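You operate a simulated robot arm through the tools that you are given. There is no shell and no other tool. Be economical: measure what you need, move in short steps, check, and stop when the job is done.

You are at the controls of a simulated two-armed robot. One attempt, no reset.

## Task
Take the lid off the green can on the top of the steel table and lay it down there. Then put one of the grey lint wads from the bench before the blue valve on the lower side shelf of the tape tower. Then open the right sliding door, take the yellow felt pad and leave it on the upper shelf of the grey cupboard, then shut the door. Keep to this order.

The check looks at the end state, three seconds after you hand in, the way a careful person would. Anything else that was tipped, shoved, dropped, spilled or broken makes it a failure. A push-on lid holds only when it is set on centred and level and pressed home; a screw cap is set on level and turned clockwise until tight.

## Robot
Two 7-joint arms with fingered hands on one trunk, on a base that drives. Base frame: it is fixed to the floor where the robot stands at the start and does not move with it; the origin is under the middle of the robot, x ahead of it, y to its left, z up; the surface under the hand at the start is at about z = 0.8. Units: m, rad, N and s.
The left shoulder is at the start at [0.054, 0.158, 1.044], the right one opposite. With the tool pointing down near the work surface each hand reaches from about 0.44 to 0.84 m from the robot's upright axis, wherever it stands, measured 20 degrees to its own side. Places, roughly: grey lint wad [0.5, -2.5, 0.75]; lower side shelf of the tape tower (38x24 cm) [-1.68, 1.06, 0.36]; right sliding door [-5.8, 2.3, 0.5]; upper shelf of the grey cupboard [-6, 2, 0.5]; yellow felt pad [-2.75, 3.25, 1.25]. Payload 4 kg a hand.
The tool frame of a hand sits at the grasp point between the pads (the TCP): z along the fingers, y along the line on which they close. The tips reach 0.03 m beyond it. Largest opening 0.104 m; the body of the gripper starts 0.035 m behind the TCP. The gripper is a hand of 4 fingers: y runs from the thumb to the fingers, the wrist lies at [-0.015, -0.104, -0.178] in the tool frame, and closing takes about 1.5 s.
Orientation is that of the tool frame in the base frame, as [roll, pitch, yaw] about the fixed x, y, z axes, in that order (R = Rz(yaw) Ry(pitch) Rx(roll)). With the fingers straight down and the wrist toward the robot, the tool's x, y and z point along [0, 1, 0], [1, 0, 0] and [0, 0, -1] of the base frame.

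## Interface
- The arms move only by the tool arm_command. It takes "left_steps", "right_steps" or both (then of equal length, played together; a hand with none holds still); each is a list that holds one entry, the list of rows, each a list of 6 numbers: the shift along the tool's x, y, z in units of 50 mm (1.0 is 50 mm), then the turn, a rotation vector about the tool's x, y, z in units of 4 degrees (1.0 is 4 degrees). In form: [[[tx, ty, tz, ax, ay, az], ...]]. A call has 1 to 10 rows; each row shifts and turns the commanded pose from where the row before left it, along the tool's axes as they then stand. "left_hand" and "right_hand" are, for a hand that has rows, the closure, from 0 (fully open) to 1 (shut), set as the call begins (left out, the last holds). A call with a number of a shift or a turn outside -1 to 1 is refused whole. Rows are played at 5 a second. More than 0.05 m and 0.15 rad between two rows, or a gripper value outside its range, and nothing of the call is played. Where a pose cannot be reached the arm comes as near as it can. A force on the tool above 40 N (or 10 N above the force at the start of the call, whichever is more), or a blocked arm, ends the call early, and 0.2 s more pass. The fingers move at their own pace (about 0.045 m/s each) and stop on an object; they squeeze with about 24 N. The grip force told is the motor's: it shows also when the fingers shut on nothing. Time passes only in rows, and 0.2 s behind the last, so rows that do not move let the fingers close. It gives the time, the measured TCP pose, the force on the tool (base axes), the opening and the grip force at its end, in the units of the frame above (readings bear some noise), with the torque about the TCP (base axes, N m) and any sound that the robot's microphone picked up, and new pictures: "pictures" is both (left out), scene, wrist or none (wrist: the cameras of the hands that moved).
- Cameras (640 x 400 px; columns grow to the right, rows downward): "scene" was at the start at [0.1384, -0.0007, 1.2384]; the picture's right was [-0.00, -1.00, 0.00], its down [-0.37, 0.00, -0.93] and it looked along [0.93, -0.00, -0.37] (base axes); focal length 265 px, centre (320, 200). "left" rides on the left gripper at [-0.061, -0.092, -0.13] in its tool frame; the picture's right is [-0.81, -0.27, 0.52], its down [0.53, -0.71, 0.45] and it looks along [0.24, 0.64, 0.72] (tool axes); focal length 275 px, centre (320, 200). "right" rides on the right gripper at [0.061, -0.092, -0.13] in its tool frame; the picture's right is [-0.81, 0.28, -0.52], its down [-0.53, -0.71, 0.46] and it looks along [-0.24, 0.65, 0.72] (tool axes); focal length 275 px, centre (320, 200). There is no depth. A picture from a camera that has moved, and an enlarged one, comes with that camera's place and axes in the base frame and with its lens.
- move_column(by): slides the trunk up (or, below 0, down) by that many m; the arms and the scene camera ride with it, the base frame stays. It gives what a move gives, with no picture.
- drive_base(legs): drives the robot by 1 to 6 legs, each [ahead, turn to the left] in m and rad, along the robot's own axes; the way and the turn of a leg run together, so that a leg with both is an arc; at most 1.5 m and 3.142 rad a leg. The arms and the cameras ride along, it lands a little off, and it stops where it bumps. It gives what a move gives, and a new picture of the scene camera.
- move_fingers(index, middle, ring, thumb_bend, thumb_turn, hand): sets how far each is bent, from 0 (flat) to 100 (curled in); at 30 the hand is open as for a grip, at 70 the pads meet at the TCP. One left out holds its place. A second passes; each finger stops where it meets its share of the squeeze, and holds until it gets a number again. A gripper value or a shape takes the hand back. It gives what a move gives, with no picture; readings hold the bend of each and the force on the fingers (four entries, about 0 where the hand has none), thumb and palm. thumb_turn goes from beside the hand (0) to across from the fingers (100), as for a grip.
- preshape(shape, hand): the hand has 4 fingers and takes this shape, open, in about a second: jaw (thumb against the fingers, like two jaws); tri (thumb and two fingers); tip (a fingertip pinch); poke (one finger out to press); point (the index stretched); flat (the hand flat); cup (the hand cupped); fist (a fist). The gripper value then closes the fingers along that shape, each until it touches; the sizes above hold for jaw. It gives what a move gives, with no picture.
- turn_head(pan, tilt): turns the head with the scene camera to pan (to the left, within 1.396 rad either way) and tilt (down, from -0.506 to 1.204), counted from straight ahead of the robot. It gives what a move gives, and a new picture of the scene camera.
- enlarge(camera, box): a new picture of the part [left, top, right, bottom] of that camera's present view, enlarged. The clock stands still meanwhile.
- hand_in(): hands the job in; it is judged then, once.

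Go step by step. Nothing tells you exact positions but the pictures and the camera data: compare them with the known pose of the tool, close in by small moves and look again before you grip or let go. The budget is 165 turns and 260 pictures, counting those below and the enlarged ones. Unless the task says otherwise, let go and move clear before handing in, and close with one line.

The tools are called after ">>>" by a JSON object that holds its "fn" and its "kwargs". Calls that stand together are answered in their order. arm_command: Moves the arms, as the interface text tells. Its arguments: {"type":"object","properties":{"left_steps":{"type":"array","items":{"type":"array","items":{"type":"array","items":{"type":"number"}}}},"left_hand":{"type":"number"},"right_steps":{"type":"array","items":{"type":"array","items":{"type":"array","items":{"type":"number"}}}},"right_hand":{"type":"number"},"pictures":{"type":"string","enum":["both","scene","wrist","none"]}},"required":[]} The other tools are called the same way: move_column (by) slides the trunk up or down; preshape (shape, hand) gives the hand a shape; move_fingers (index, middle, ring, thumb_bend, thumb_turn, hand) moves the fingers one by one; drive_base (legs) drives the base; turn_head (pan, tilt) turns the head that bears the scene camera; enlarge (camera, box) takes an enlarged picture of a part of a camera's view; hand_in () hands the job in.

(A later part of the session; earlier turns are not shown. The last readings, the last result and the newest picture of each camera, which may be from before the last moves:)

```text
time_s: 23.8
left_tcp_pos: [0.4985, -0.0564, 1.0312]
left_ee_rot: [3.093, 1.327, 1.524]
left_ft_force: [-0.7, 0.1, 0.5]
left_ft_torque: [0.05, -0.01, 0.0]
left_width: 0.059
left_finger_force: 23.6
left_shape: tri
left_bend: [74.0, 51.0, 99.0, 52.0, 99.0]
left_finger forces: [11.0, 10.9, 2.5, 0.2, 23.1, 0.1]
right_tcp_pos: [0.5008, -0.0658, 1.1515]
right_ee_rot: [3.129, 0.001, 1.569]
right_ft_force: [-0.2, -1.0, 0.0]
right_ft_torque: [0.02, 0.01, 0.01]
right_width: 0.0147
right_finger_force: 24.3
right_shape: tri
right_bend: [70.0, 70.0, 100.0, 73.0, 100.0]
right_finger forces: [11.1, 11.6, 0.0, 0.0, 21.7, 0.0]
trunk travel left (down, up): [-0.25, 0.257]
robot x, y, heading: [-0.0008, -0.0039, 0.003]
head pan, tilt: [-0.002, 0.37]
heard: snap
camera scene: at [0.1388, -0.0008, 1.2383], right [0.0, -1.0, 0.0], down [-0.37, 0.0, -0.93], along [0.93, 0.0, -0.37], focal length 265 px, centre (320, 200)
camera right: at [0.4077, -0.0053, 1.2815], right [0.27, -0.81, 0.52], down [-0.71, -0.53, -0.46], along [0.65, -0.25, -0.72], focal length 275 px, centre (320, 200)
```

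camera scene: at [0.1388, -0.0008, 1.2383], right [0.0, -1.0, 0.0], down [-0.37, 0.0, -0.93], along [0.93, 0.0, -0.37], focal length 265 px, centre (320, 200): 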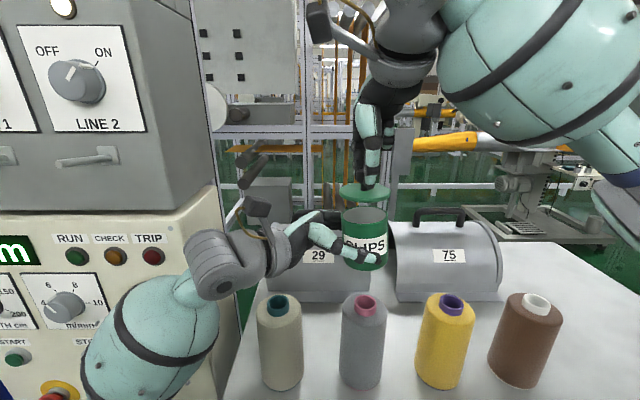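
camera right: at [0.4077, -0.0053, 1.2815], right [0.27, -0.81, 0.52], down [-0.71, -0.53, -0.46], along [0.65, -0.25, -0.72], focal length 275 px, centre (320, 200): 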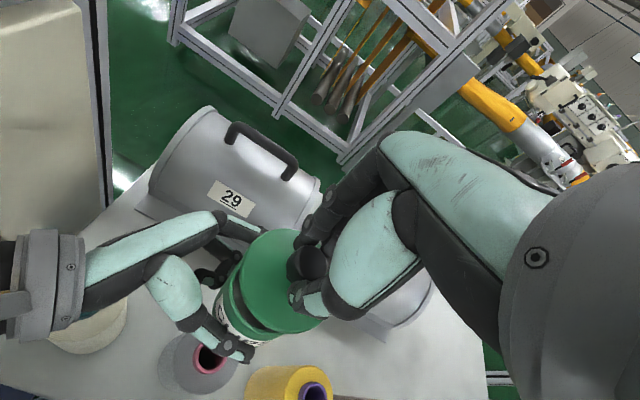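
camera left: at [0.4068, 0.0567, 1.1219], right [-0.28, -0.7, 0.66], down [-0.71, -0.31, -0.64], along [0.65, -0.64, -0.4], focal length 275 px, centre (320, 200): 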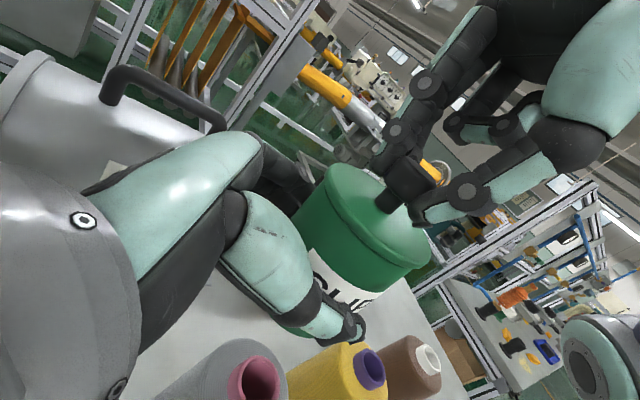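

Snap heard: the lid is off. I'll carry it at this height to the empty area right of the brown spool, around (0.55, -0.47).

>>> {"fn": "arm_command", "kwargs": {"right_steps": [[[0, 0, -0.6, 0, 0, 0], [-0.9, 0.1, 0, 0, 0, 0], [-0.9, 0.1, 0, 0, 0, 0], [-0.9, 0.1, 0, 0, 0, 0], [-0.9, 0.1, 0, 0, 0, 0], [-0.9, 0.1, 0, 0, 0, 0], [-0.9, 0.1, 0, 0, 0, 0], [-0.9, 0.2, 0, 0, 0, 0], [-0.9, 0.2, 0, 0, 0, 0], [-0.9, 0, 0, 0, 0, 0]]], "pictures": "both"}}

>>> {"fn": "turn_head", "kwargs": {"pan": -0.6, "tilt": 0.6}}

```text
time_s: 26.0
left_tcp_pos: [0.4976, -0.0568, 1.0316]
left_ee_rot: [3.089, 1.325, 1.521]
left_ft_force: [0.0, 0.0, -0.8]
left_ft_torque: [0.04, 0.01, 0.0]
left_width: 0.0592
left_finger_force: 24.3
left_shape: tri
left_bend: [74.0, 51.0, 99.0, 52.0, 99.0]
left_finger forces: [11.1, 10.8, 2.3, 0.0, 23.1, 0.1]
right_tcp_pos: [0.5481, -0.4752, 1.1807]
right_ee_rot: [3.131, 0.002, 1.571]
right_ft_force: [-1.1, -0.6, 0.1]
right_ft_torque: [0.0, 0.0, 0.03]
right_width: 0.0147
right_finger_force: 24.1
right_shape: tri
right_bend: [70.0, 70.0, 100.0, 73.0, 100.0]
right_finger forces: [11.1, 11.5, 0.1, 0.0, 21.4, 0.0]
trunk travel left (down, up): [-0.25, 0.257]
robot x, y, heading: [-0.0022, -0.0005, -0.0]
head pan, tilt: [-0.002, 0.37]
camera scene: at [0.1383, -0.0015, 1.2384], right [0.0, -1.0, 0.0], down [-0.37, 0.0, -0.93], along [0.93, 0.0, -0.37], focal length 265 px, centre (320, 200)
camera right: at [0.4558, -0.4151, 1.3106], right [0.27, -0.81, 0.52], down [-0.71, -0.53, -0.46], along [0.65, -0.25, -0.72], focal length 275 px, centre (320, 200)
```

scene: 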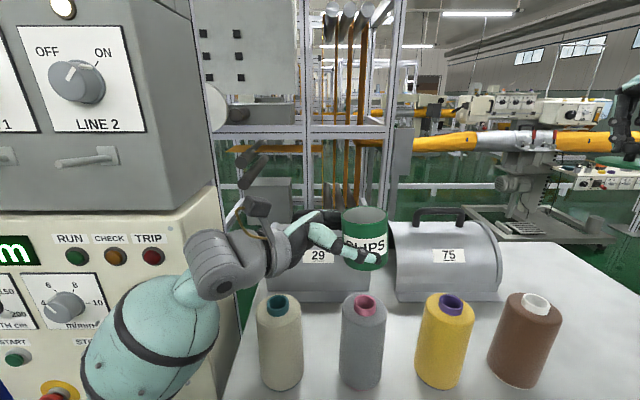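
right: 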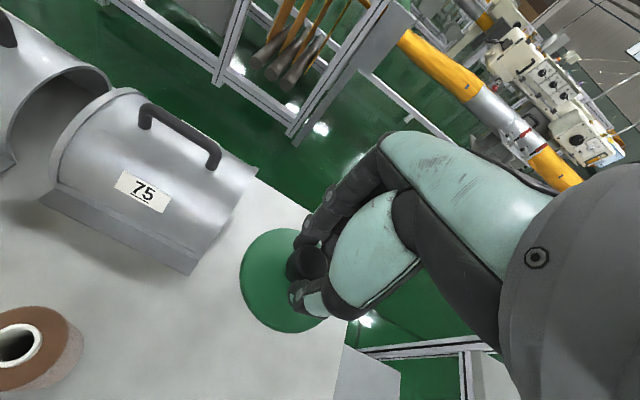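

```text
time_s: 27.0
left_tcp_pos: [0.4978, -0.0556, 1.0308]
left_ee_rot: [3.091, 1.329, 1.522]
left_ft_force: [-0.1, 0.0, 0.2]
left_ft_torque: [0.03, 0.03, -0.01]
left_width: 0.0591
left_finger_force: 24.2
left_shape: tri
left_bend: [74.0, 51.0, 99.0, 52.0, 99.0]
left_finger forces: [11.1, 10.9, 2.4, 0.0, 22.9, 0.0]
right_tcp_pos: [0.5483, -0.4736, 1.1806]
right_ee_rot: [3.13, 0.002, 1.569]
right_ft_force: [1.2, 0.0, -0.6]
right_ft_torque: [0.03, -0.02, -0.02]
right_width: 0.0146
right_finger_force: 24.3
right_shape: tri
right_bend: [70.0, 70.0, 100.0, 73.0, 100.0]
right_finger forces: [11.1, 11.6, 0.0, 0.0, 21.4, 0.0]
trunk travel left (down, up): [-0.25, 0.257]
robot x, y, heading: [-0.0029, 0.0002, -0.001]
head pan, tilt: [-0.6, 0.6]
camera scene: at [0.1183, -0.0505, 1.2176], right [-0.56, -0.83, 0.01], down [-0.48, 0.32, -0.82], along [0.67, -0.47, -0.57], focal length 265 px, centre (320, 200)
```

scene: 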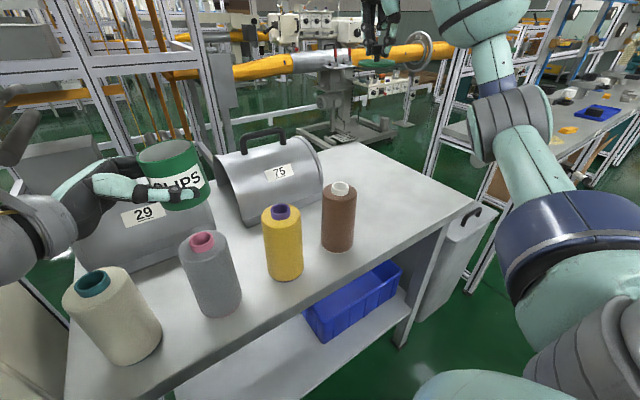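

The table reaches y ≈ -0.74, so this spot is free. I'll lower the lid.

>>> {"fn": "arm_command", "kwargs": {"right_steps": [[[0, 0, 0.7, 0, 0, 0], [0, 0, 0.7, 0, 0, 0], [0, 0, 0.7, 0, 0, 0], [0, 0, 0.7, 0, 0, 0], [0, 0, 0.7, 0, 0, 0], [0, 0, 0.7, 0, 0, 0], [0, 0, 0.7, 0, 0, 0], [0, 0, 0.7, 0, 0, 0], [0, 0, 0, 0, 0, 0]]]}}

```text
time_s: 29.0
left_tcp_pos: [0.4994, -0.0556, 1.0337]
left_ee_rot: [3.089, 1.328, 1.518]
left_ft_force: [-0.3, -0.2, 1.0]
left_ft_torque: [0.03, 0.0, -0.03]
left_width: 0.0591
left_finger_force: 23.6
left_shape: tri
left_bend: [74.0, 51.0, 99.0, 52.0, 99.0]
left_finger forces: [11.1, 10.9, 2.4, 0.1, 23.0, 0.0]
right_tcp_pos: [0.5535, -0.4696, 0.9015]
right_ee_rot: [3.129, 0.001, 1.57]
right_ft_force: [-0.4, 0.1, -0.5]
right_ft_torque: [0.0, 0.02, -0.01]
right_width: 0.0144
right_finger_force: 23.7
right_shape: tri
right_bend: [70.0, 70.0, 100.0, 73.0, 100.0]
right_finger forces: [11.1, 11.8, 0.1, 0.0, 21.3, 0.1]
trunk travel left (down, up): [-0.25, 0.257]
robot x, y, heading: [-0.0008, 0.0034, -0.003]
head pan, tilt: [-0.6, 0.6]
camera scene: at [0.1182, -0.0502, 1.2177], right [-0.56, -0.83, 0.01], down [-0.48, 0.32, -0.82], along [0.67, -0.47, -0.57], focal length 265 px, centre (320, 200)
camera right: at [0.4597, -0.4099, 1.032], right [0.27, -0.81, 0.52], down [-0.71, -0.53, -0.46], along [0.65, -0.25, -0.72], focal length 275 px, centre (320, 200)
```

scene: 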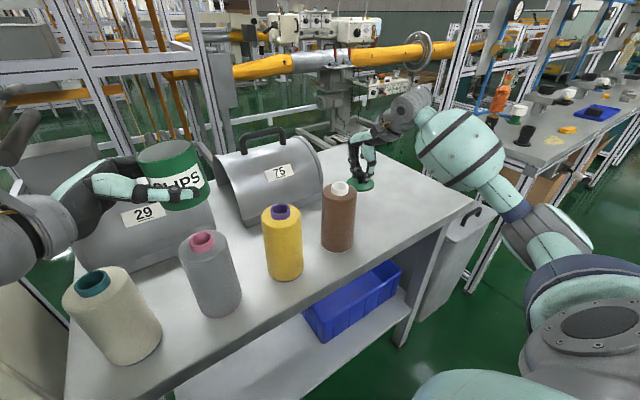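
right: 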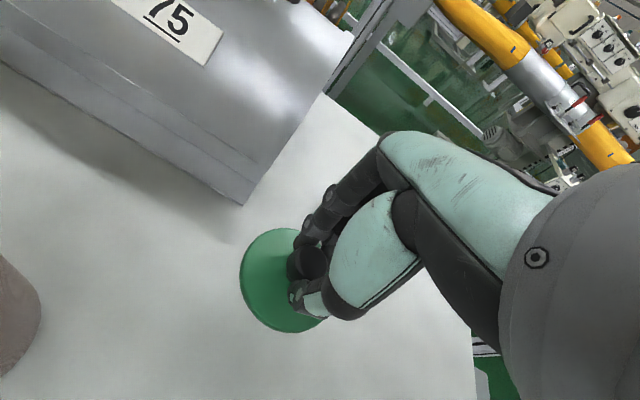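

All clear around. I'll lower the rest in small steps until I feel contact.

>>> {"fn": "arm_command", "kwargs": {"right_steps": [[[0, 0, 0.4, 0, 0, 0], [0, 0, 0.3, 0, 0, 0], [0, 0, 0.06, 0, 0, 0], [0, 0, 0.06, 0, 0, 0], [0, 0, 0, 0, 0, 0]]]}}

```text
time_s: 30.2
left_tcp_pos: [0.4992, -0.0558, 1.0306]
left_ee_rot: [3.092, 1.328, 1.522]
left_ft_force: [-0.2, 0.8, -0.2]
left_ft_torque: [0.0, -0.03, -0.02]
left_width: 0.0592
left_finger_force: 24.0
left_shape: tri
left_bend: [74.0, 51.0, 99.0, 52.0, 99.0]
left_finger forces: [11.0, 10.9, 2.4, 0.0, 23.0, 0.0]
right_tcp_pos: [0.555, -0.47, 0.8624]
right_ee_rot: [3.13, 0.002, 1.571]
right_ft_force: [0.1, 0.2, -0.8]
right_ft_torque: [0.01, -0.01, -0.04]
right_width: 0.0143
right_finger_force: 23.9
right_shape: tri
right_bend: [70.0, 70.0, 100.0, 73.0, 100.0]
right_finger forces: [11.3, 12.0, 0.0, 0.0, 21.4, 0.0]
trunk travel left (down, up): [-0.25, 0.257]
robot x, y, heading: [0.0014, 0.0011, 0.0]
head pan, tilt: [-0.6, 0.6]
camera scene: at [0.1182, -0.0505, 1.2176], right [-0.56, -0.83, 0.01], down [-0.48, 0.32, -0.82], along [0.67, -0.47, -0.57], focal length 265 px, centre (320, 200)
camera right: at [0.4619, -0.4104, 0.9914], right [0.27, -0.81, 0.52], down [-0.71, -0.53, -0.46], along [0.65, -0.25, -0.72], focal length 275 px, centre (320, 200)
```

scene: 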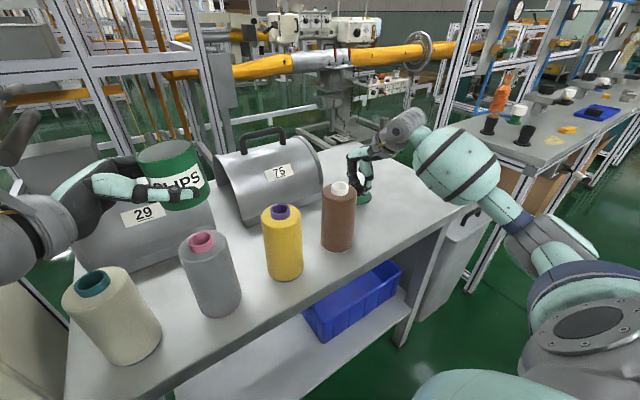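
right: 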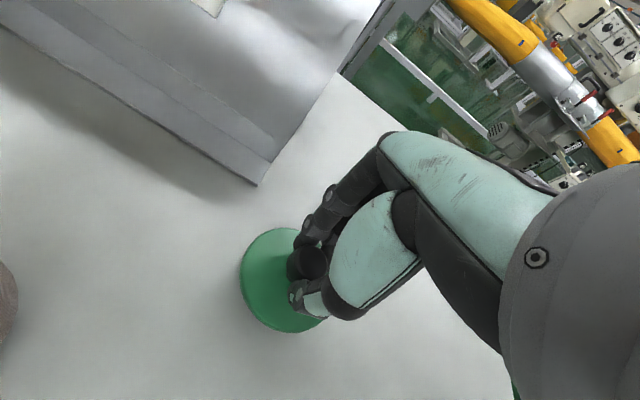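

>>> {"fn": "arm_command", "kwargs": {"right_steps": [[[0, 0, 0.08, 0, 0, 0], [0, 0, 0.08, 0, 0, 0], [0, 0, 0.08, 0, 0, 0], [0, 0, 0.08, 0, 0, 0], [0, 0, 0.08, 0, 0, 0], [0, 0, 0, 0, 0, 0]]], "pictures": "wrist"}}

```text
time_s: 31.6
left_tcp_pos: [0.4968, -0.0555, 1.0319]
left_ee_rot: [3.095, 1.329, 1.524]
left_ft_force: [-0.2, -0.1, -0.4]
left_ft_torque: [0.03, -0.02, -0.04]
left_width: 0.0592
left_finger_force: 23.9
left_shape: tri
left_bend: [74.0, 51.0, 99.0, 52.0, 99.0]
left_finger forces: [11.1, 11.0, 2.4, 0.1, 23.0, 0.1]
right_tcp_pos: [0.5552, -0.4705, 0.8435]
right_ee_rot: [3.125, 0.005, 1.569]
right_ft_force: [0.7, -2.6, 11.3]
right_ft_torque: [-0.06, 0.07, 0.03]
right_width: 0.0149
right_finger_force: 24.2
right_shape: tri
right_bend: [70.0, 70.0, 100.0, 73.0, 100.0]
right_finger forces: [12.8, 14.6, 0.0, 0.0, 23.3, 0.0]
trunk travel left (down, up): [-0.25, 0.257]
robot x, y, heading: [0.0021, 0.0006, -0.004]
head pan, tilt: [-0.6, 0.6]
camera right: at [0.4614, -0.4105, 0.9732], right [0.27, -0.81, 0.52], down [-0.71, -0.53, -0.47], along [0.66, -0.25, -0.71], focal length 275 px, centre (320, 200)
```

right: 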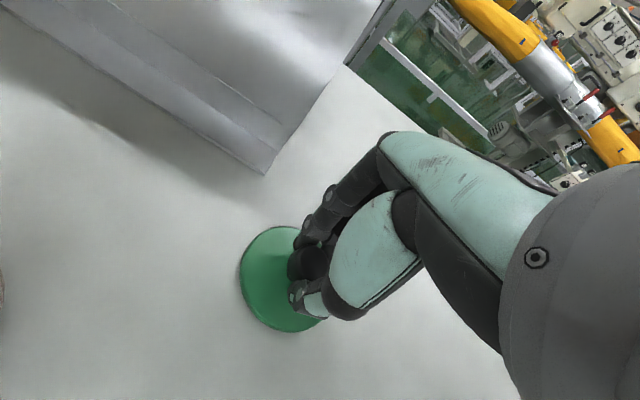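

The lid is on the table (11 N). I'll ease off, open and rise.

>>> {"fn": "arm_command", "kwargs": {"right_steps": [[[0, 0, -0.04, 0, 0, 0], [0, 0, 0, 0, 0, 0]]], "pictures": "none"}}

>>> {"fn": "arm_command", "kwargs": {"right_steps": [[[0, 0, 0, 0, 0, 0], [0, 0, 0, 0, 0, 0], [0, 0, 0, 0, 0, 0], [0, 0, 0, 0, 0, 0], [0, 0, 0, 0, 0, 0], [0, 0, 0, 0, 0, 0], [0, 0, -0.5, 0, 0, 0], [0, 0, -0.8, 0, 0, 0], [0, 0, -0.8, 0, 0, 0]]], "right_hand": 0}}

```text
time_s: 32.2
left_tcp_pos: [0.4973, -0.0554, 1.0314]
left_ee_rot: [3.093, 1.328, 1.524]
left_ft_force: [-0.4, 0.0, 0.4]
left_ft_torque: [0.04, -0.01, -0.01]
left_width: 0.0591
left_finger_force: 23.9
left_shape: tri
left_bend: [74.0, 51.0, 99.0, 52.0, 99.0]
left_finger forces: [11.0, 10.9, 2.3, 0.0, 23.0, 0.1]
right_tcp_pos: [0.5549, -0.4715, 0.8434]
right_ee_rot: [3.13, 0.001, 1.572]
right_ft_force: [0.9, -1.5, 5.8]
right_ft_torque: [-0.01, -0.01, 0.0]
right_width: 0.0149
right_finger_force: 23.9
right_shape: tri
right_bend: [70.0, 70.0, 100.0, 73.0, 100.0]
right_finger forces: [12.9, 13.8, 0.0, 0.0, 22.8, 0.0]
trunk travel left (down, up): [-0.25, 0.257]
robot x, y, heading: [-0.0011, 0.0029, 0.002]
head pan, tilt: [-0.6, 0.6]
```

```text
time_s: 34.2
left_tcp_pos: [0.4973, -0.0557, 1.0313]
left_ee_rot: [3.087, 1.328, 1.517]
left_ft_force: [0.6, 0.3, -0.1]
left_ft_torque: [0.04, -0.01, 0.02]
left_width: 0.0591
left_finger_force: 24.1
left_shape: tri
left_bend: [74.0, 51.0, 99.0, 52.0, 99.0]
left_finger forces: [11.0, 10.9, 2.4, 0.1, 23.0, 0.1]
right_tcp_pos: [0.5513, -0.471, 0.951]
right_ee_rot: [3.13, 0.001, 1.571]
right_ft_force: [0.2, 0.5, -0.2]
right_ft_torque: [0.0, 0.0, -0.02]
right_width: 0.1037
right_finger_force: 0.2
right_shape: tri
right_bend: [30.0, 30.0, 99.0, 30.0, 98.0]
right_finger forces: [0.1, 0.0, 0.0, 0.0, 0.0, 0.1]
trunk travel left (down, up): [-0.25, 0.257]
robot x, y, heading: [-0.0, 0.0013, 0.002]
head pan, tilt: [-0.6, 0.6]
camera scene: at [0.118, -0.05, 1.2177], right [-0.56, -0.83, 0.01], down [-0.48, 0.32, -0.82], along [0.67, -0.47, -0.57], focal length 265 px, centre (320, 200)
camera right: at [0.4591, -0.4103, 1.0801], right [0.27, -0.81, 0.52], down [-0.71, -0.53, -0.46], along [0.65, -0.25, -0.72], focal length 275 px, centre (320, 200)
```

scene: 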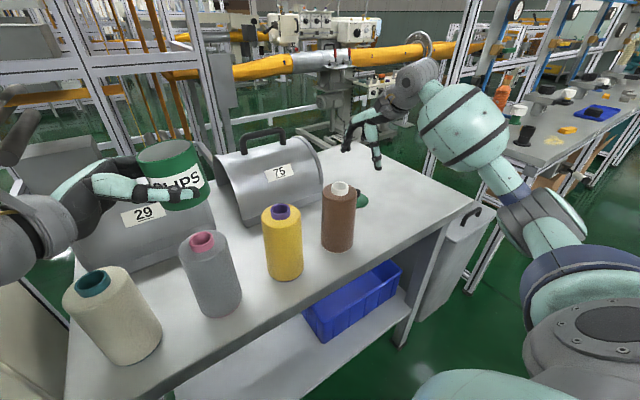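
right: 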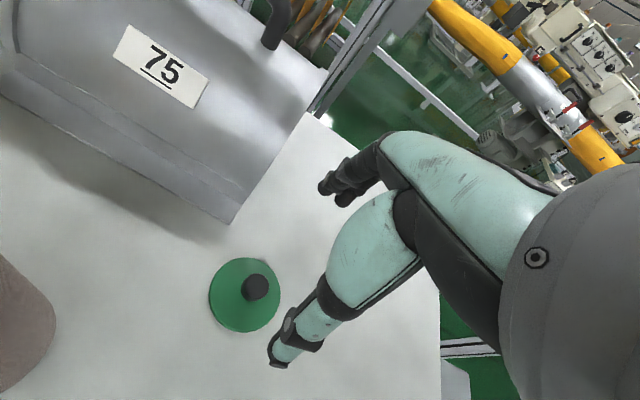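

The lid lies flat on the table. Next I'll put the can back: raise the trunk so the elbows clear the spools, then pass the can from the left hand to the right hand gripping from above.

>>> {"fn": "move_column", "kwargs": {"by": 0.1}}

>>> {"fn": "preshape", "kwargs": {"shape": "jaw", "hand": "right"}}

>>> {"fn": "turn_head", "kwargs": {"pan": 0, "tilt": 0.6}}

>>> {"fn": "arm_command", "kwargs": {"right_steps": [[[0, 0, -0.9, 0, 0, 0], [0, 0, -0.9, 0, 0, 0], [0, 0, -0.9, 0, 0, 0], [0, 0, -0.9, 0, 0, 0], [0, 0, -0.9, 0, 0, 0], [0, 0, 0, 0, 0, 0]]], "pictures": "none"}}

>>> {"fn": "arm_command", "kwargs": {"right_steps": [[[0.9, -0.12, 0, 0, 0, 0], [0.9, -0.12, 0, 0, 0, 0], [0.9, -0.12, 0, 0, 0, 0], [0.9, -0.12, 0, 0, 0, 0], [0.9, -0.12, 0, 0, 0, 0], [0.9, -0.12, 0, 0, 0, 0], [0.9, -0.12, 0, 0, 0, 0], [0.9, -0.12, 0, 0, 0, 0], [0.8, -0.12, 0, 0, 0, 0], [0, 0, 0, 0, 0, 0]]]}}

```text
time_s: 35.5
left_tcp_pos: [0.4982, -0.0547, 1.1304]
left_ee_rot: [3.094, 1.33, 1.526]
left_ft_force: [0.8, -0.2, -0.8]
left_ft_torque: [0.0, -0.02, -0.01]
left_width: 0.0592
left_finger_force: 23.7
left_shape: tri
left_bend: [74.0, 51.0, 99.0, 52.0, 99.0]
left_finger forces: [11.1, 10.9, 2.4, 0.0, 23.0, 0.0]
right_tcp_pos: [0.553, -0.4708, 1.049]
right_ee_rot: [3.13, 0.002, 1.571]
right_ft_force: [0.5, 0.2, 0.9]
right_ft_torque: [0.0, -0.01, 0.0]
right_width: 0.1039
right_finger_force: 0.0
right_shape: tri
right_bend: [30.0, 30.0, 99.0, 30.0, 98.0]
right_finger forces: [0.0, 0.0, 0.0, 0.1, 0.0, 0.0]
trunk travel left (down, up): [-0.35, 0.157]
robot x, y, heading: [0.0034, 0.0023, 0.001]
head pan, tilt: [-0.6, 0.6]
```

```text
time_s: 36.4
left_tcp_pos: [0.5006, -0.0548, 1.1307]
left_ee_rot: [3.093, 1.328, 1.523]
left_ft_force: [-0.3, -0.1, -0.9]
left_ft_torque: [0.05, 0.01, 0.04]
left_width: 0.0593
left_finger_force: 23.9
left_shape: tri
left_bend: [74.0, 51.0, 99.0, 52.0, 99.0]
left_finger forces: [11.0, 10.9, 2.5, 0.0, 22.9, 0.1]
right_tcp_pos: [0.5521, -0.4709, 1.0474]
right_ee_rot: [3.133, 0.002, 1.571]
right_ft_force: [-0.4, -0.1, 0.1]
right_ft_torque: [0.0, -0.02, -0.01]
right_width: 0.1039
right_finger_force: 0.1
right_shape: jaw
right_bend: [30.0, 30.0, 30.0, 30.0, 98.0]
right_finger forces: [0.0, 0.1, 0.1, 0.0, 0.0, 0.1]
trunk travel left (down, up): [-0.35, 0.157]
robot x, y, heading: [-0.0025, 0.0032, 0.003]
head pan, tilt: [-0.6, 0.6]
```

```text
time_s: 37.4
left_tcp_pos: [0.4987, -0.0555, 1.1314]
left_ee_rot: [3.092, 1.328, 1.523]
left_ft_force: [-0.1, -0.4, -1.2]
left_ft_torque: [0.01, -0.01, -0.01]
left_width: 0.0593
left_finger_force: 24.0
left_shape: tri
left_bend: [74.0, 51.0, 99.0, 52.0, 99.0]
left_finger forces: [11.1, 10.9, 2.4, 0.0, 23.0, 0.1]
right_tcp_pos: [0.5527, -0.471, 1.0491]
right_ee_rot: [3.13, 0.002, 1.572]
right_ft_force: [1.4, 0.3, -0.4]
right_ft_torque: [-0.02, -0.01, 0.04]
right_width: 0.104
right_finger_force: 0.1
right_shape: jaw
right_bend: [30.0, 30.0, 30.0, 30.0, 98.0]
right_finger forces: [0.0, 0.1, 0.0, 0.0, 0.0, 0.0]
trunk travel left (down, up): [-0.35, 0.157]
robot x, y, heading: [0.0003, -0.0012, -0.0]
head pan, tilt: [0.0, 0.6]
camera scene: at [0.135, -0.0007, 1.3164], right [0.0, -1.0, 0.0], down [-0.58, 0.0, -0.82], along [0.82, 0.0, -0.58], focal length 265 px, centre (320, 200)
```

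scene: 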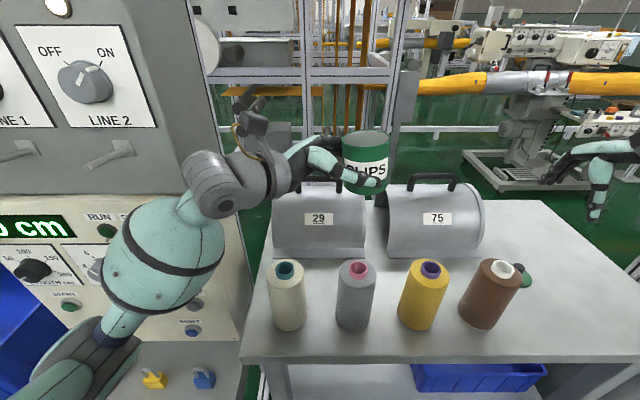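

```text
time_s: 38.8
left_tcp_pos: [0.5, -0.0557, 1.1301]
left_ee_rot: [3.09, 1.325, 1.52]
left_ft_force: [-0.5, -0.9, -1.0]
left_ft_torque: [0.02, -0.02, 0.01]
left_width: 0.0593
left_finger_force: 24.1
left_shape: tri
left_bend: [74.0, 51.0, 99.0, 52.0, 99.0]
left_finger forces: [11.1, 10.8, 2.4, 0.0, 23.0, 0.0]
right_tcp_pos: [0.5496, -0.4748, 1.2715]
right_ee_rot: [3.132, 0.002, 1.568]
right_ft_force: [-0.2, -0.5, 0.1]
right_ft_torque: [0.05, -0.02, -0.02]
right_width: 0.1038
right_finger_force: 0.0
right_shape: jaw
right_bend: [30.0, 30.0, 30.0, 30.0, 98.0]
right_finger forces: [0.0, 0.0, 0.1, 0.1, 0.1, 0.0]
trunk travel left (down, up): [-0.35, 0.157]
robot x, y, heading: [-0.0011, -0.0037, -0.002]
head pan, tilt: [0.0, 0.6]
```

```text
time_s: 41.0
left_tcp_pos: [0.4989, -0.0575, 1.1306]
left_ee_rot: [3.094, 1.327, 1.526]
left_ft_force: [0.0, 0.4, -0.7]
left_ft_torque: [0.01, -0.02, 0.02]
left_width: 0.0594
left_finger_force: 24.0
left_shape: tri
left_bend: [74.0, 51.0, 99.0, 52.0, 99.0]
left_finger forces: [11.1, 10.9, 2.4, 0.0, 23.0, 0.1]
right_tcp_pos: [0.4975, -0.0713, 1.2696]
right_ee_rot: [3.129, 0.0, 1.571]
right_ft_force: [-0.2, 0.5, 0.9]
right_ft_torque: [0.0, 0.0, -0.01]
right_width: 0.1038
right_finger_force: 0.1
right_shape: jaw
right_bend: [30.0, 30.0, 30.0, 30.0, 98.0]
right_finger forces: [0.0, 0.0, 0.0, 0.1, 0.1, 0.0]
trunk travel left (down, up): [-0.35, 0.157]
robot x, y, heading: [-0.0025, -0.001, 0.0]
head pan, tilt: [0.0, 0.6]
camera scene: at [0.135, -0.0018, 1.3164], right [0.0, -1.0, 0.0], down [-0.58, 0.0, -0.82], along [0.82, 0.0, -0.58], focal length 265 px, centre (320, 200)
camera right: at [0.4052, -0.0113, 1.4], right [0.27, -0.81, 0.52], down [-0.71, -0.53, -0.46], along [0.65, -0.25, -0.72], focal length 275 px, centre (320, 200)
```

scene: 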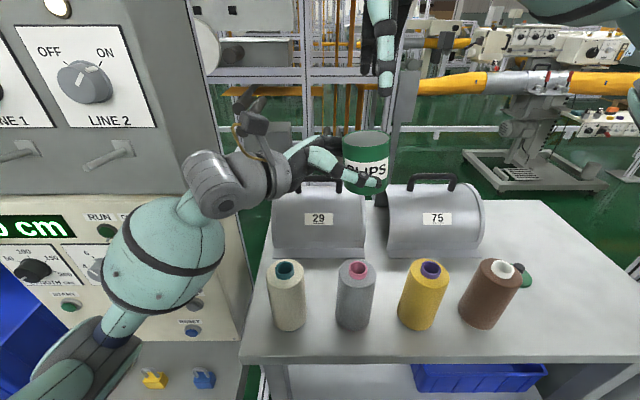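
right: 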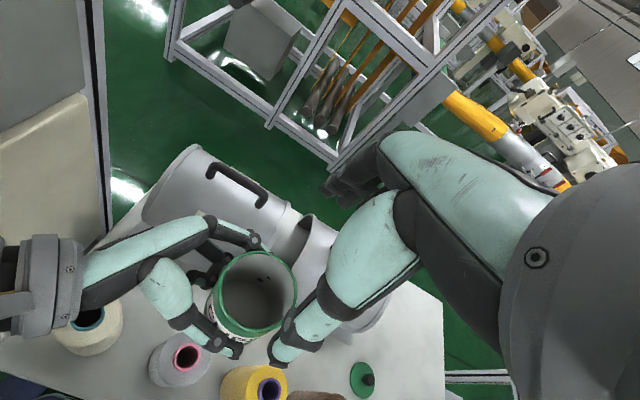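

The can is empty, with its rim at about (0.490, -0.070, 1.165). I'll yaw the right hand 28° so its fingers miss the left ones and descend over the rim.

>>> {"fn": "arm_command", "kwargs": {"right_steps": [[[0.03, -0.14, 0, 0, 0, 0], [0, 0, 0, 0, 0, 1], [0, 0, 0, 0, 0, 1], [0, 0, 0, 0, 0, 1], [0, 0, 0, 0, 0, 1], [0, 0, 0, 0, 0, 1], [0, 0, 0, 0, 0, 1], [0, 0, 0.5, 0, 0, 1], [0, 0, 0.4, 0, 0, 0], [0, 0, 0, 0, 0, 0]]]}}

```text
time_s: 43.2
left_tcp_pos: [0.4999, -0.054, 1.1304]
left_ee_rot: [3.095, 1.328, 1.524]
left_ft_force: [0.1, -0.7, -1.4]
left_ft_torque: [0.0, 0.0, -0.03]
left_width: 0.0592
left_finger_force: 23.4
left_shape: tri
left_bend: [74.0, 51.0, 99.0, 52.0, 99.0]
left_finger forces: [11.1, 10.9, 2.5, 0.0, 23.1, 0.0]
right_tcp_pos: [0.4898, -0.0694, 1.2264]
right_ee_rot: [3.129, -0.005, 1.08]
right_ft_force: [-0.2, -0.3, -0.9]
right_ft_torque: [-0.01, 0.01, -0.01]
right_width: 0.1039
right_finger_force: 0.2
right_shape: jaw
right_bend: [30.0, 30.0, 30.0, 30.0, 98.0]
right_finger forces: [0.1, 0.0, 0.0, 0.0, 0.0, 0.0]
trunk travel left (down, up): [-0.35, 0.157]
robot x, y, heading: [0.0035, -0.0032, -0.003]
head pan, tilt: [0.0, 0.6]
camera scene: at [0.1345, -0.0003, 1.3165], right [0.0, -1.0, 0.0], down [-0.58, 0.0, -0.82], along [0.82, 0.0, -0.58], focal length 265 px, centre (320, 200)
camera right: at [0.4358, 0.0268, 1.3574], right [-0.15, -0.84, 0.52], down [-0.87, -0.14, -0.47], along [0.46, -0.52, -0.72], focal length 275 px, centre (320, 200)
```

scene: 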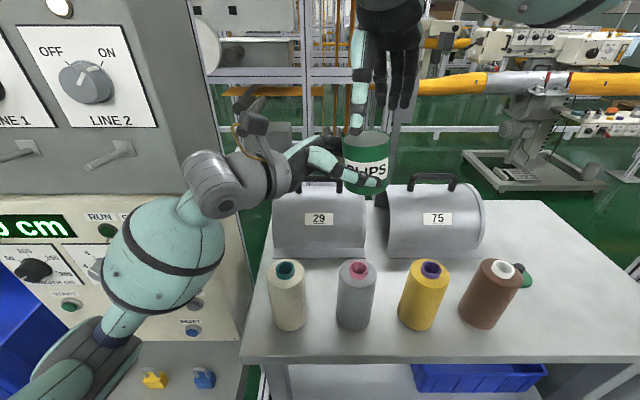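
right: 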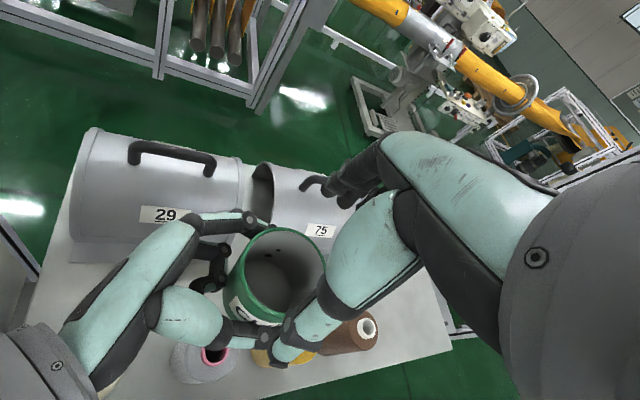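

Aligned within a few mm. I'll descend 45 mm and look.

>>> {"fn": "arm_command", "kwargs": {"right_steps": [[[0, 0, 0.3, 0, 0, 0], [0, 0, 0.3, 0, 0, 0], [0, 0, 0.3, 0, 0, 0], [0, 0, 0, 0, 0, 0]]], "pictures": "wrist"}}

>>> {"fn": "enlarge", "kwargs": {"camera": "scene", "box": [310, 80, 430, 200]}}

```text
time_s: 44.2
left_tcp_pos: [0.4993, -0.0558, 1.1319]
left_ee_rot: [3.094, 1.329, 1.524]
left_ft_force: [-0.6, 0.9, -2.0]
left_ft_torque: [0.02, -0.02, -0.03]
left_width: 0.0593
left_finger_force: 24.2
left_shape: tri
left_bend: [74.0, 51.0, 99.0, 52.0, 99.0]
left_finger forces: [11.0, 10.9, 2.4, 0.1, 23.1, 0.0]
right_tcp_pos: [0.4902, -0.0697, 1.1815]
right_ee_rot: [3.13, -0.004, 1.081]
right_ft_force: [-0.2, -0.7, 0.2]
right_ft_torque: [0.0, -0.03, -0.02]
right_width: 0.1038
right_finger_force: 0.0
right_shape: jaw
right_bend: [30.0, 30.0, 30.0, 30.0, 98.0]
right_finger forces: [0.0, 0.0, 0.0, 0.0, 0.0, 0.0]
trunk travel left (down, up): [-0.35, 0.157]
robot x, y, heading: [0.0006, -0.0019, -0.003]
head pan, tilt: [0.0, 0.6]
camera right: at [0.4368, 0.0268, 1.3122], right [-0.15, -0.84, 0.52], down [-0.87, -0.14, -0.47], along [0.46, -0.52, -0.72], focal length 275 px, centre (320, 200)
```

right: 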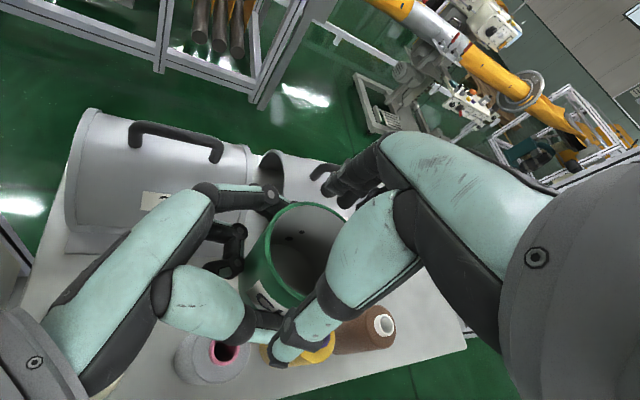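

```text
3.33 times, centred on (370, 140) of scene
camera zoom: at [0.135, -0.0005, 1.3164], right [0.0, -1.0, 0.0], down [-0.58, 0.0, -0.82], along [0.82, 0.0, -0.58], focal length 884 px, centre (153, 400)
```

zoom: 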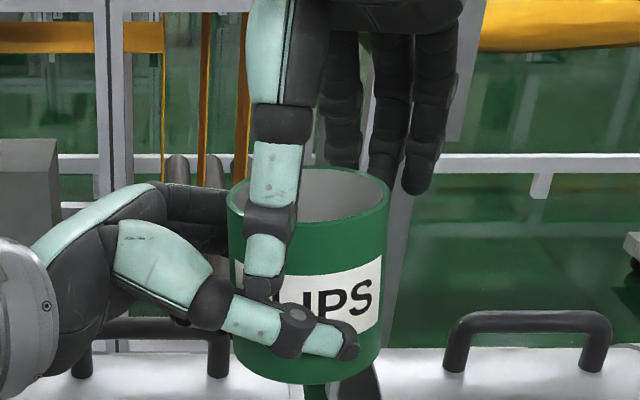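

The right fingers straddle the rim above the left thumb. Closing.

>>> {"fn": "arm_command", "kwargs": {"right_steps": [[[0, 0, -0.04, 0, 0, 0], [0, 0, 0, 0, 0, 0], [0, 0, 0, 0, 0, 0], [0, 0, 0, 0, 0, 0], [0, 0, 0, 0, 0, 0], [0, 0, 0, 0, 0, 0], [0, 0, 0, 0, 0, 0]]], "right_hand": 1, "pictures": "wrist"}}

>>> {"fn": "enlarge", "kwargs": {"camera": "scene", "box": [310, 80, 430, 200]}}

```text
time_s: 45.8
left_tcp_pos: [0.4985, -0.0556, 1.1313]
left_ee_rot: [3.09, 1.327, 1.521]
left_ft_force: [2.6, -1.5, -0.2]
left_ft_torque: [0.02, 0.03, -0.02]
left_width: 0.0593
left_finger_force: 23.9
left_shape: tri
left_bend: [74.0, 51.0, 99.0, 52.0, 99.0]
left_finger forces: [12.0, 11.3, 2.5, 0.0, 22.7, 0.0]
right_tcp_pos: [0.49, -0.0688, 1.1847]
right_ee_rot: [3.129, -0.003, 1.082]
right_ft_force: [-1.9, 0.4, -0.2]
right_ft_torque: [0.01, 0.06, 0.07]
right_width: 0.0593
right_finger_force: 23.6
right_shape: jaw
right_bend: [74.0, 45.0, 46.0, 63.0, 100.0]
right_finger forces: [11.9, 7.1, 0.0, 0.0, 20.4, 0.0]
trunk travel left (down, up): [-0.35, 0.157]
robot x, y, heading: [-0.0006, 0.0005, -0.0]
head pan, tilt: [0.0, 0.6]
camera right: at [0.4364, 0.027, 1.314], right [-0.14, -0.84, 0.52], down [-0.87, -0.14, -0.47], along [0.46, -0.52, -0.72], focal length 275 px, centre (320, 200)
```

right: 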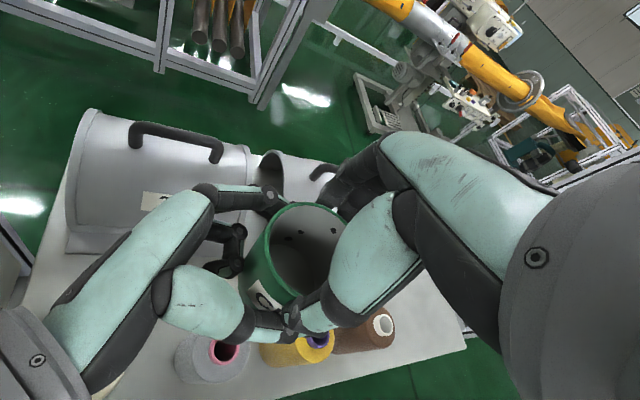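

```text
3.33 times, centred on (370, 140) of scene
camera zoom: at [0.1351, -0.0006, 1.3164], right [0.0, -1.0, 0.0], down [-0.58, 0.0, -0.82], along [0.82, 0.0, -0.58], focal length 884 px, centre (153, 400)
```

zoom: 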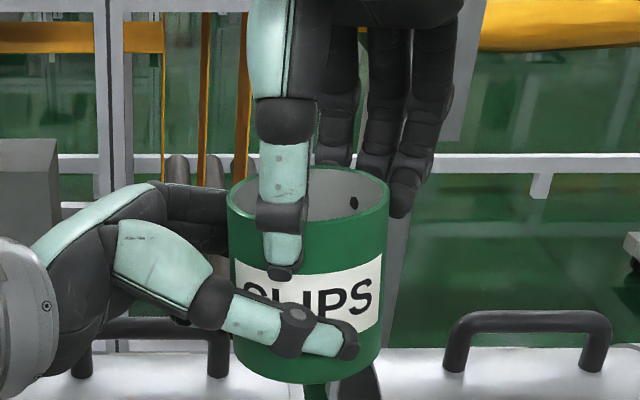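

Both hands now hold the can. I'll open the left hand and back it away to +y.

>>> {"fn": "arm_command", "kwargs": {"left_steps": [[[0, 0, 0, 0, 0, 0], [0, 0, 0, 0, 0, 0], [0, 0, 0, 0, 0, 0], [0, 0, 0, 0, 0, 0], [0, 0, 0, 0, 0, 0], [0, 0, 0, 0, 0, 0]]], "left_hand": 0, "pictures": "scene"}}

>>> {"fn": "arm_command", "kwargs": {"left_steps": [[[0, 0, -0.6, 0, 0, 0], [0, 0, -0.8, 0, 0, 0], [0, 0, -0.8, 0, 0, 0], [0, 0, -0.8, 0, 0, 0], [0, 0, 0, 0, 0, 0]]], "pictures": "scene"}}

```text
time_s: 47.2
left_tcp_pos: [0.4976, -0.0559, 1.1315]
left_ee_rot: [3.088, 1.327, 1.517]
left_ft_force: [0.2, 0.9, -0.1]
left_ft_torque: [0.0, -0.05, -0.02]
left_width: 0.1036
left_finger_force: 0.0
left_shape: tri
left_bend: [30.0, 30.0, 99.0, 30.0, 98.0]
left_finger forces: [0.2, 0.0, 0.5, 0.0, 0.0, 0.0]
right_tcp_pos: [0.4905, -0.0691, 1.1841]
right_ee_rot: [3.128, -0.005, 1.08]
right_ft_force: [0.1, -1.5, 0.0]
right_ft_torque: [-0.03, 0.0, -0.01]
right_width: 0.0597
right_finger_force: 23.8
right_shape: jaw
right_bend: [74.0, 44.0, 46.0, 64.0, 100.0]
right_finger forces: [13.6, 8.1, 0.0, 0.1, 20.4, 0.1]
trunk travel left (down, up): [-0.35, 0.157]
robot x, y, heading: [-0.001, -0.0003, -0.0]
head pan, tilt: [0.0, 0.6]
camera scene: at [0.1351, -0.0006, 1.3164], right [0.0, -1.0, 0.0], down [-0.58, 0.0, -0.82], along [0.82, 0.0, -0.58], focal length 265 px, centre (320, 200)
```

scene: 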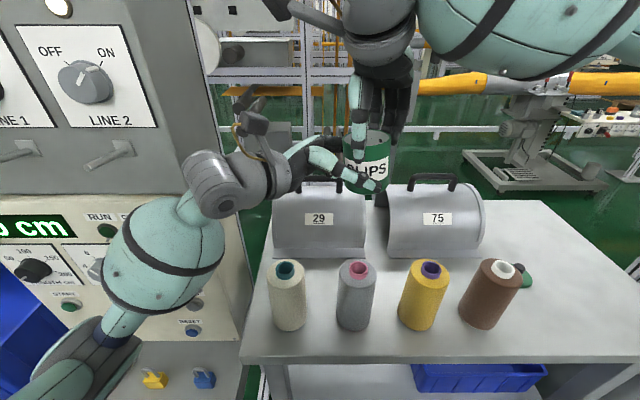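

```text
time_s: 48.4
left_tcp_pos: [0.4904, 0.0771, 1.1731]
left_ee_rot: [3.033, 1.313, 1.462]
left_ft_force: [0.9, 0.0, -0.2]
left_ft_torque: [-0.03, -0.01, 0.0]
left_width: 0.1038
left_finger_force: 0.1
left_shape: tri
left_bend: [30.0, 30.0, 99.0, 30.0, 98.0]
left_finger forces: [0.1, 0.1, 0.0, 0.0, 0.0, 0.0]
right_tcp_pos: [0.4836, -0.0815, 1.1867]
right_ee_rot: [3.131, -0.018, 1.081]
right_ft_force: [0.5, -0.8, -1.9]
right_ft_torque: [0.03, 0.01, 0.03]
right_width: 0.0599
right_finger_force: 24.1
right_shape: jaw
right_bend: [74.0, 44.0, 46.0, 64.0, 100.0]
right_finger forces: [13.4, 7.9, 0.1, 0.1, 20.4, 0.1]
trunk travel left (down, up): [-0.35, 0.157]
robot x, y, heading: [-0.0001, 0.0008, 0.003]
head pan, tilt: [0.0, 0.6]
camera scene: at [0.127, -0.0147, 1.3175], right [0.0, -1.0, -0.01], down [-0.57, 0.01, -0.82], along [0.82, 0.01, -0.57], focal length 265 px, centre (320, 200)
```

scene: 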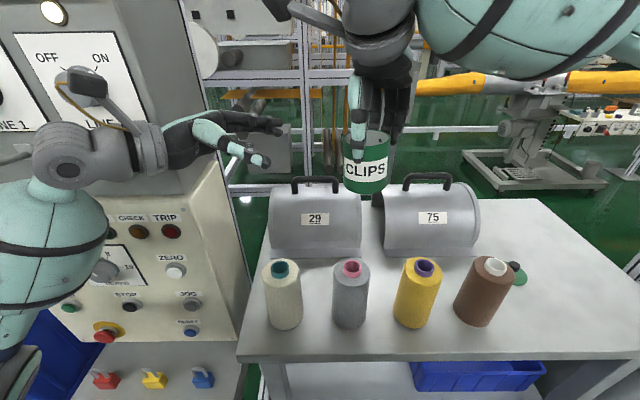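

The camera and right hand shifted about 12 mm as the left arm withdrew, so the left elbow may be pressing on the machine. I'll take the left hand back part of the way.

>>> {"fn": "arm_command", "kwargs": {"left_steps": [[[0, 0, 0.8, 0, 0, 0], [0, 0, 0.6, 0, 0, 0], [0, 0, 0, 0, 0, 0], [0, 0, 0, 0, 0, 0]]], "pictures": "scene"}}

```text
time_s: 49.4
left_tcp_pos: [0.4996, 0.0209, 1.1489]
left_ee_rot: [3.107, 1.325, 1.539]
left_ft_force: [1.0, -0.6, -0.3]
left_ft_torque: [-0.01, 0.01, -0.02]
left_width: 0.104
left_finger_force: 0.1
left_shape: tri
left_bend: [30.0, 30.0, 99.0, 30.0, 98.0]
left_finger forces: [0.0, 0.1, 0.0, 0.0, 0.1, 0.0]
right_tcp_pos: [0.4919, -0.0687, 1.1832]
right_ee_rot: [3.132, -0.004, 1.082]
right_ft_force: [0.1, 0.6, -2.8]
right_ft_torque: [0.05, 0.02, 0.03]
right_width: 0.0596
right_finger_force: 24.1
right_shape: jaw
right_bend: [74.0, 44.0, 46.0, 64.0, 100.0]
right_finger forces: [13.4, 7.9, 0.0, 0.0, 20.3, 0.0]
trunk travel left (down, up): [-0.35, 0.157]
robot x, y, heading: [-0.0003, -0.0015, -0.0]
head pan, tilt: [0.0, 0.6]
camera scene: at [0.1378, -0.0016, 1.3161], right [0.0, -1.0, 0.0], down [-0.58, 0.0, -0.82], along [0.82, 0.0, -0.58], focal length 265 px, centre (320, 200)
```

scene: 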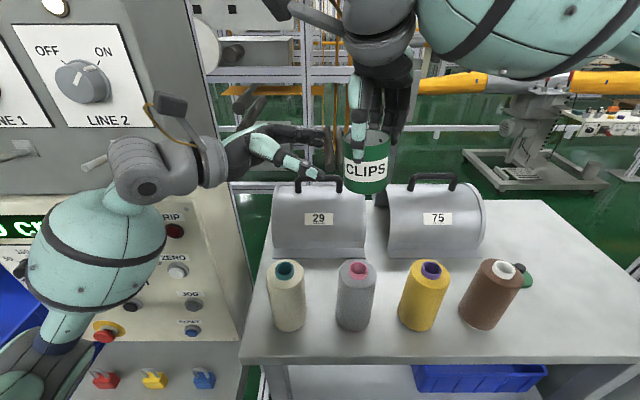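

It was a springy contact and everything is back. I'll withdraw the left arm toward the robot (-x) and turn the fingers down as at the start.

>>> {"fn": "arm_command", "kwargs": {"left_steps": [[[0, -0.8, 0, 0, 0, 0], [0, -0.8, 0, 0, 0, 0], [0, -0.6, 0, 0, 1, 0], [0, 0, 0, 0, 1, 0], [0, 0, 0, 0, 1, 0], [0, 0, 0, 0, 1, 0], [0, 0, 0, 0, 1, 0], [0, 0, 0, 0, 1, 0], [0, 0, 0, 0, 1, 0], [0, 0, 0, 0, 1, 0]]], "pictures": "none"}}

>>> {"fn": "arm_command", "kwargs": {"left_steps": [[[0.2, 0, 0, 0, 1, 0], [0.2, 0, 0, 0, 1, 0], [0.2, 0, 0, 0, 1, 0], [0.2, 0, 0, 0, 1, 0], [0.2, 0, 0, 0, 1, 0], [0.2, 0, 0, 0, 1, 0], [0.2, 0, 0, 0, 1, 0], [0.2, 0, 0, 0, 1, 0], [0.2, 0, 0, 0, 1, 0], [0.2, 0, 0, 0, 1, 0]]], "pictures": "scene"}}

```text
time_s: 51.6
left_tcp_pos: [0.4042, 0.0201, 1.1515]
left_ee_rot: [3.126, 0.767, 1.559]
left_ft_force: [0.0, -0.7, -0.4]
left_ft_torque: [-0.01, -0.01, 0.01]
left_width: 0.1038
left_finger_force: 0.0
left_shape: tri
left_bend: [30.0, 30.0, 99.0, 30.0, 98.0]
left_finger forces: [0.0, 0.1, 0.0, 0.1, 0.0, 0.0]
left hand out of reach, approached as far as the arm can: row 3
right_tcp_pos: [0.489, -0.0701, 1.1847]
right_ee_rot: [3.128, -0.004, 1.08]
right_ft_force: [-0.5, 0.0, -1.3]
right_ft_torque: [-0.01, 0.04, -0.01]
right_width: 0.0594
right_finger_force: 24.3
right_shape: jaw
right_bend: [74.0, 44.0, 46.0, 64.0, 100.0]
right_finger forces: [13.4, 7.9, 0.1, 0.0, 20.3, 0.0]
trunk travel left (down, up): [-0.35, 0.157]
robot x, y, heading: [0.0056, 0.0005, 0.001]
head pan, tilt: [0.0, 0.6]
```

```text
time_s: 53.8
left_tcp_pos: [0.4055, 0.1089, 1.1091]
left_ee_rot: [3.13, 0.07, 1.569]
left_ft_force: [-0.4, 0.0, 0.4]
left_ft_torque: [-0.02, -0.03, 0.0]
left_width: 0.1039
left_finger_force: 0.0
left_shape: tri
left_bend: [30.0, 30.0, 99.0, 30.0, 98.0]
left_finger forces: [0.1, 0.0, 0.0, 0.0, 0.0, 0.0]
right_tcp_pos: [0.4895, -0.0693, 1.1836]
right_ee_rot: [3.129, -0.006, 1.081]
right_ft_force: [-0.5, -0.4, -1.6]
right_ft_torque: [0.0, 0.0, 0.03]
right_width: 0.0596
right_finger_force: 24.0
right_shape: jaw
right_bend: [74.0, 44.0, 46.0, 64.0, 100.0]
right_finger forces: [13.4, 7.9, 0.0, 0.1, 20.3, 0.0]
trunk travel left (down, up): [-0.35, 0.157]
robot x, y, heading: [-0.0, 0.0009, 0.001]
head pan, tilt: [0.0, 0.6]
camera scene: at [0.1349, -0.0004, 1.3164], right [0.0, -1.0, 0.0], down [-0.58, 0.0, -0.82], along [0.82, 0.0, -0.58], focal length 265 px, centre (320, 200)
```

scene: 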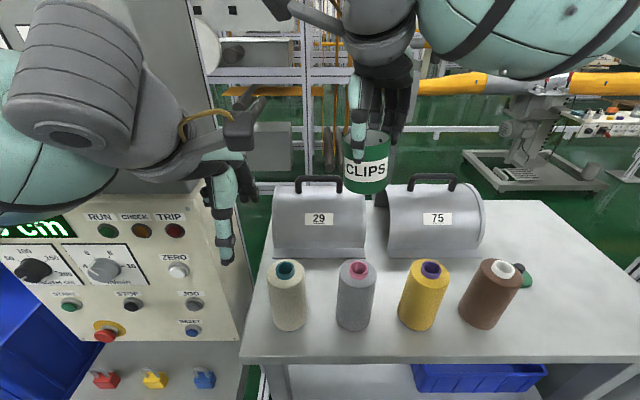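

Clear now. I'll park the left hand higher and out of the way, yaw the right hand back and carry the can above its old place at (0.541, 0.0).

>>> {"fn": "arm_command", "kwargs": {"left_steps": [[[0.2, 0, -0.6, 0, 1, 0], [0.3, 0, -0.6, 0, 0, 0], [0.3, 0, -0.6, 0, 0, 0], [0, 0, -0.4, 0, 0, 0], [0, 0, 0, 0, 0, 0]]], "pictures": "none"}}

>>> {"fn": "arm_command", "kwargs": {"right_steps": [[[0, 0, 0, 0, 0, -1], [0, 0, 0, 0, 0, -1], [0, 0, 0, 0, 0, -1], [0, 0, 0, 0, 0, -1], [0, 0, 0, 0, 0, -1], [0, 0, 0, 0, 0, -1], [0, 0, 0, 0, 0, -1], [0.65, 0.55, 0, 0, 0, 0], [0.68, 0.52, 0, 0, 0, 0], [0, 0, 0, 0, 0, 0]]]}}

```text
time_s: 55.0
left_tcp_pos: [0.4044, 0.152, 1.2173]
left_ee_rot: [3.129, -0.003, 1.571]
left_ft_force: [0.3, 0.4, -0.2]
left_ft_torque: [-0.01, -0.01, 0.0]
left_width: 0.1037
left_finger_force: 0.1
left_shape: tri
left_bend: [30.0, 30.0, 99.0, 30.0, 98.0]
left_finger forces: [0.0, 0.1, 0.0, 0.1, 0.1, 0.1]
right_tcp_pos: [0.4899, -0.0686, 1.1841]
right_ee_rot: [3.128, -0.003, 1.08]
right_ft_force: [-0.3, 0.6, -1.0]
right_ft_torque: [0.02, -0.03, -0.01]
right_width: 0.0595
right_finger_force: 24.0
right_shape: jaw
right_bend: [74.0, 44.0, 46.0, 64.0, 100.0]
right_finger forces: [13.3, 7.8, 0.1, 0.1, 20.3, 0.0]
trunk travel left (down, up): [-0.35, 0.157]
robot x, y, heading: [0.0, 0.0039, 0.002]
head pan, tilt: [0.0, 0.6]
```

```text
time_s: 57.2
left_tcp_pos: [0.4015, 0.1502, 1.2172]
left_ee_rot: [3.127, -0.001, 1.572]
left_ft_force: [0.2, -0.5, 0.3]
left_ft_torque: [0.03, -0.03, -0.01]
left_width: 0.104
left_finger_force: 0.1
left_shape: tri
left_bend: [30.0, 30.0, 99.0, 30.0, 98.0]
left_finger forces: [0.0, 0.0, 0.0, 0.1, 0.1, 0.1]
right_tcp_pos: [0.5419, -0.0058, 1.1854]
right_ee_rot: [3.13, -0.001, 1.569]
right_ft_force: [0.4, -0.2, -1.1]
right_ft_torque: [0.02, 0.03, 0.02]
right_width: 0.0593
right_finger_force: 23.6
right_shape: jaw
right_bend: [74.0, 44.0, 46.0, 64.0, 100.0]
right_finger forces: [13.2, 7.9, 0.0, 0.0, 20.0, 0.1]
trunk travel left (down, up): [-0.35, 0.157]
robot x, y, heading: [0.0032, 0.0018, -0.001]
head pan, tilt: [0.0, 0.6]
camera scene: at [0.134, -0.0019, 1.3165], right [0.0, -1.0, 0.0], down [-0.58, 0.0, -0.82], along [0.82, 0.0, -0.58], focal length 265 px, centre (320, 200)
camera right: at [0.4484, 0.0549, 1.3152], right [0.27, -0.81, 0.52], down [-0.71, -0.53, -0.46], along [0.65, -0.25, -0.72], focal length 275 px, centre (320, 200)
```

scene: 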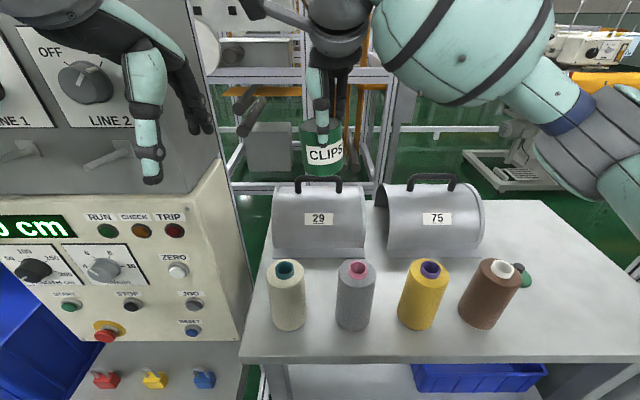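
right: 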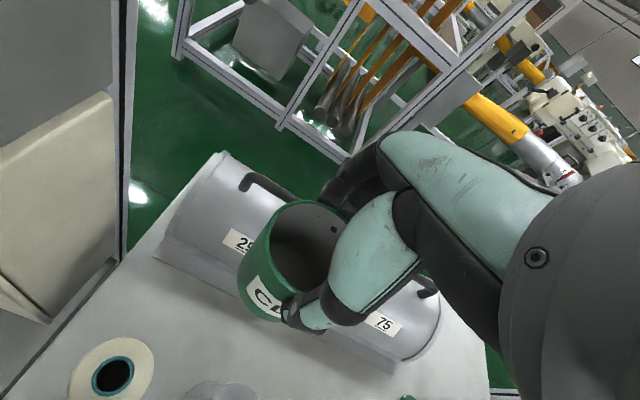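

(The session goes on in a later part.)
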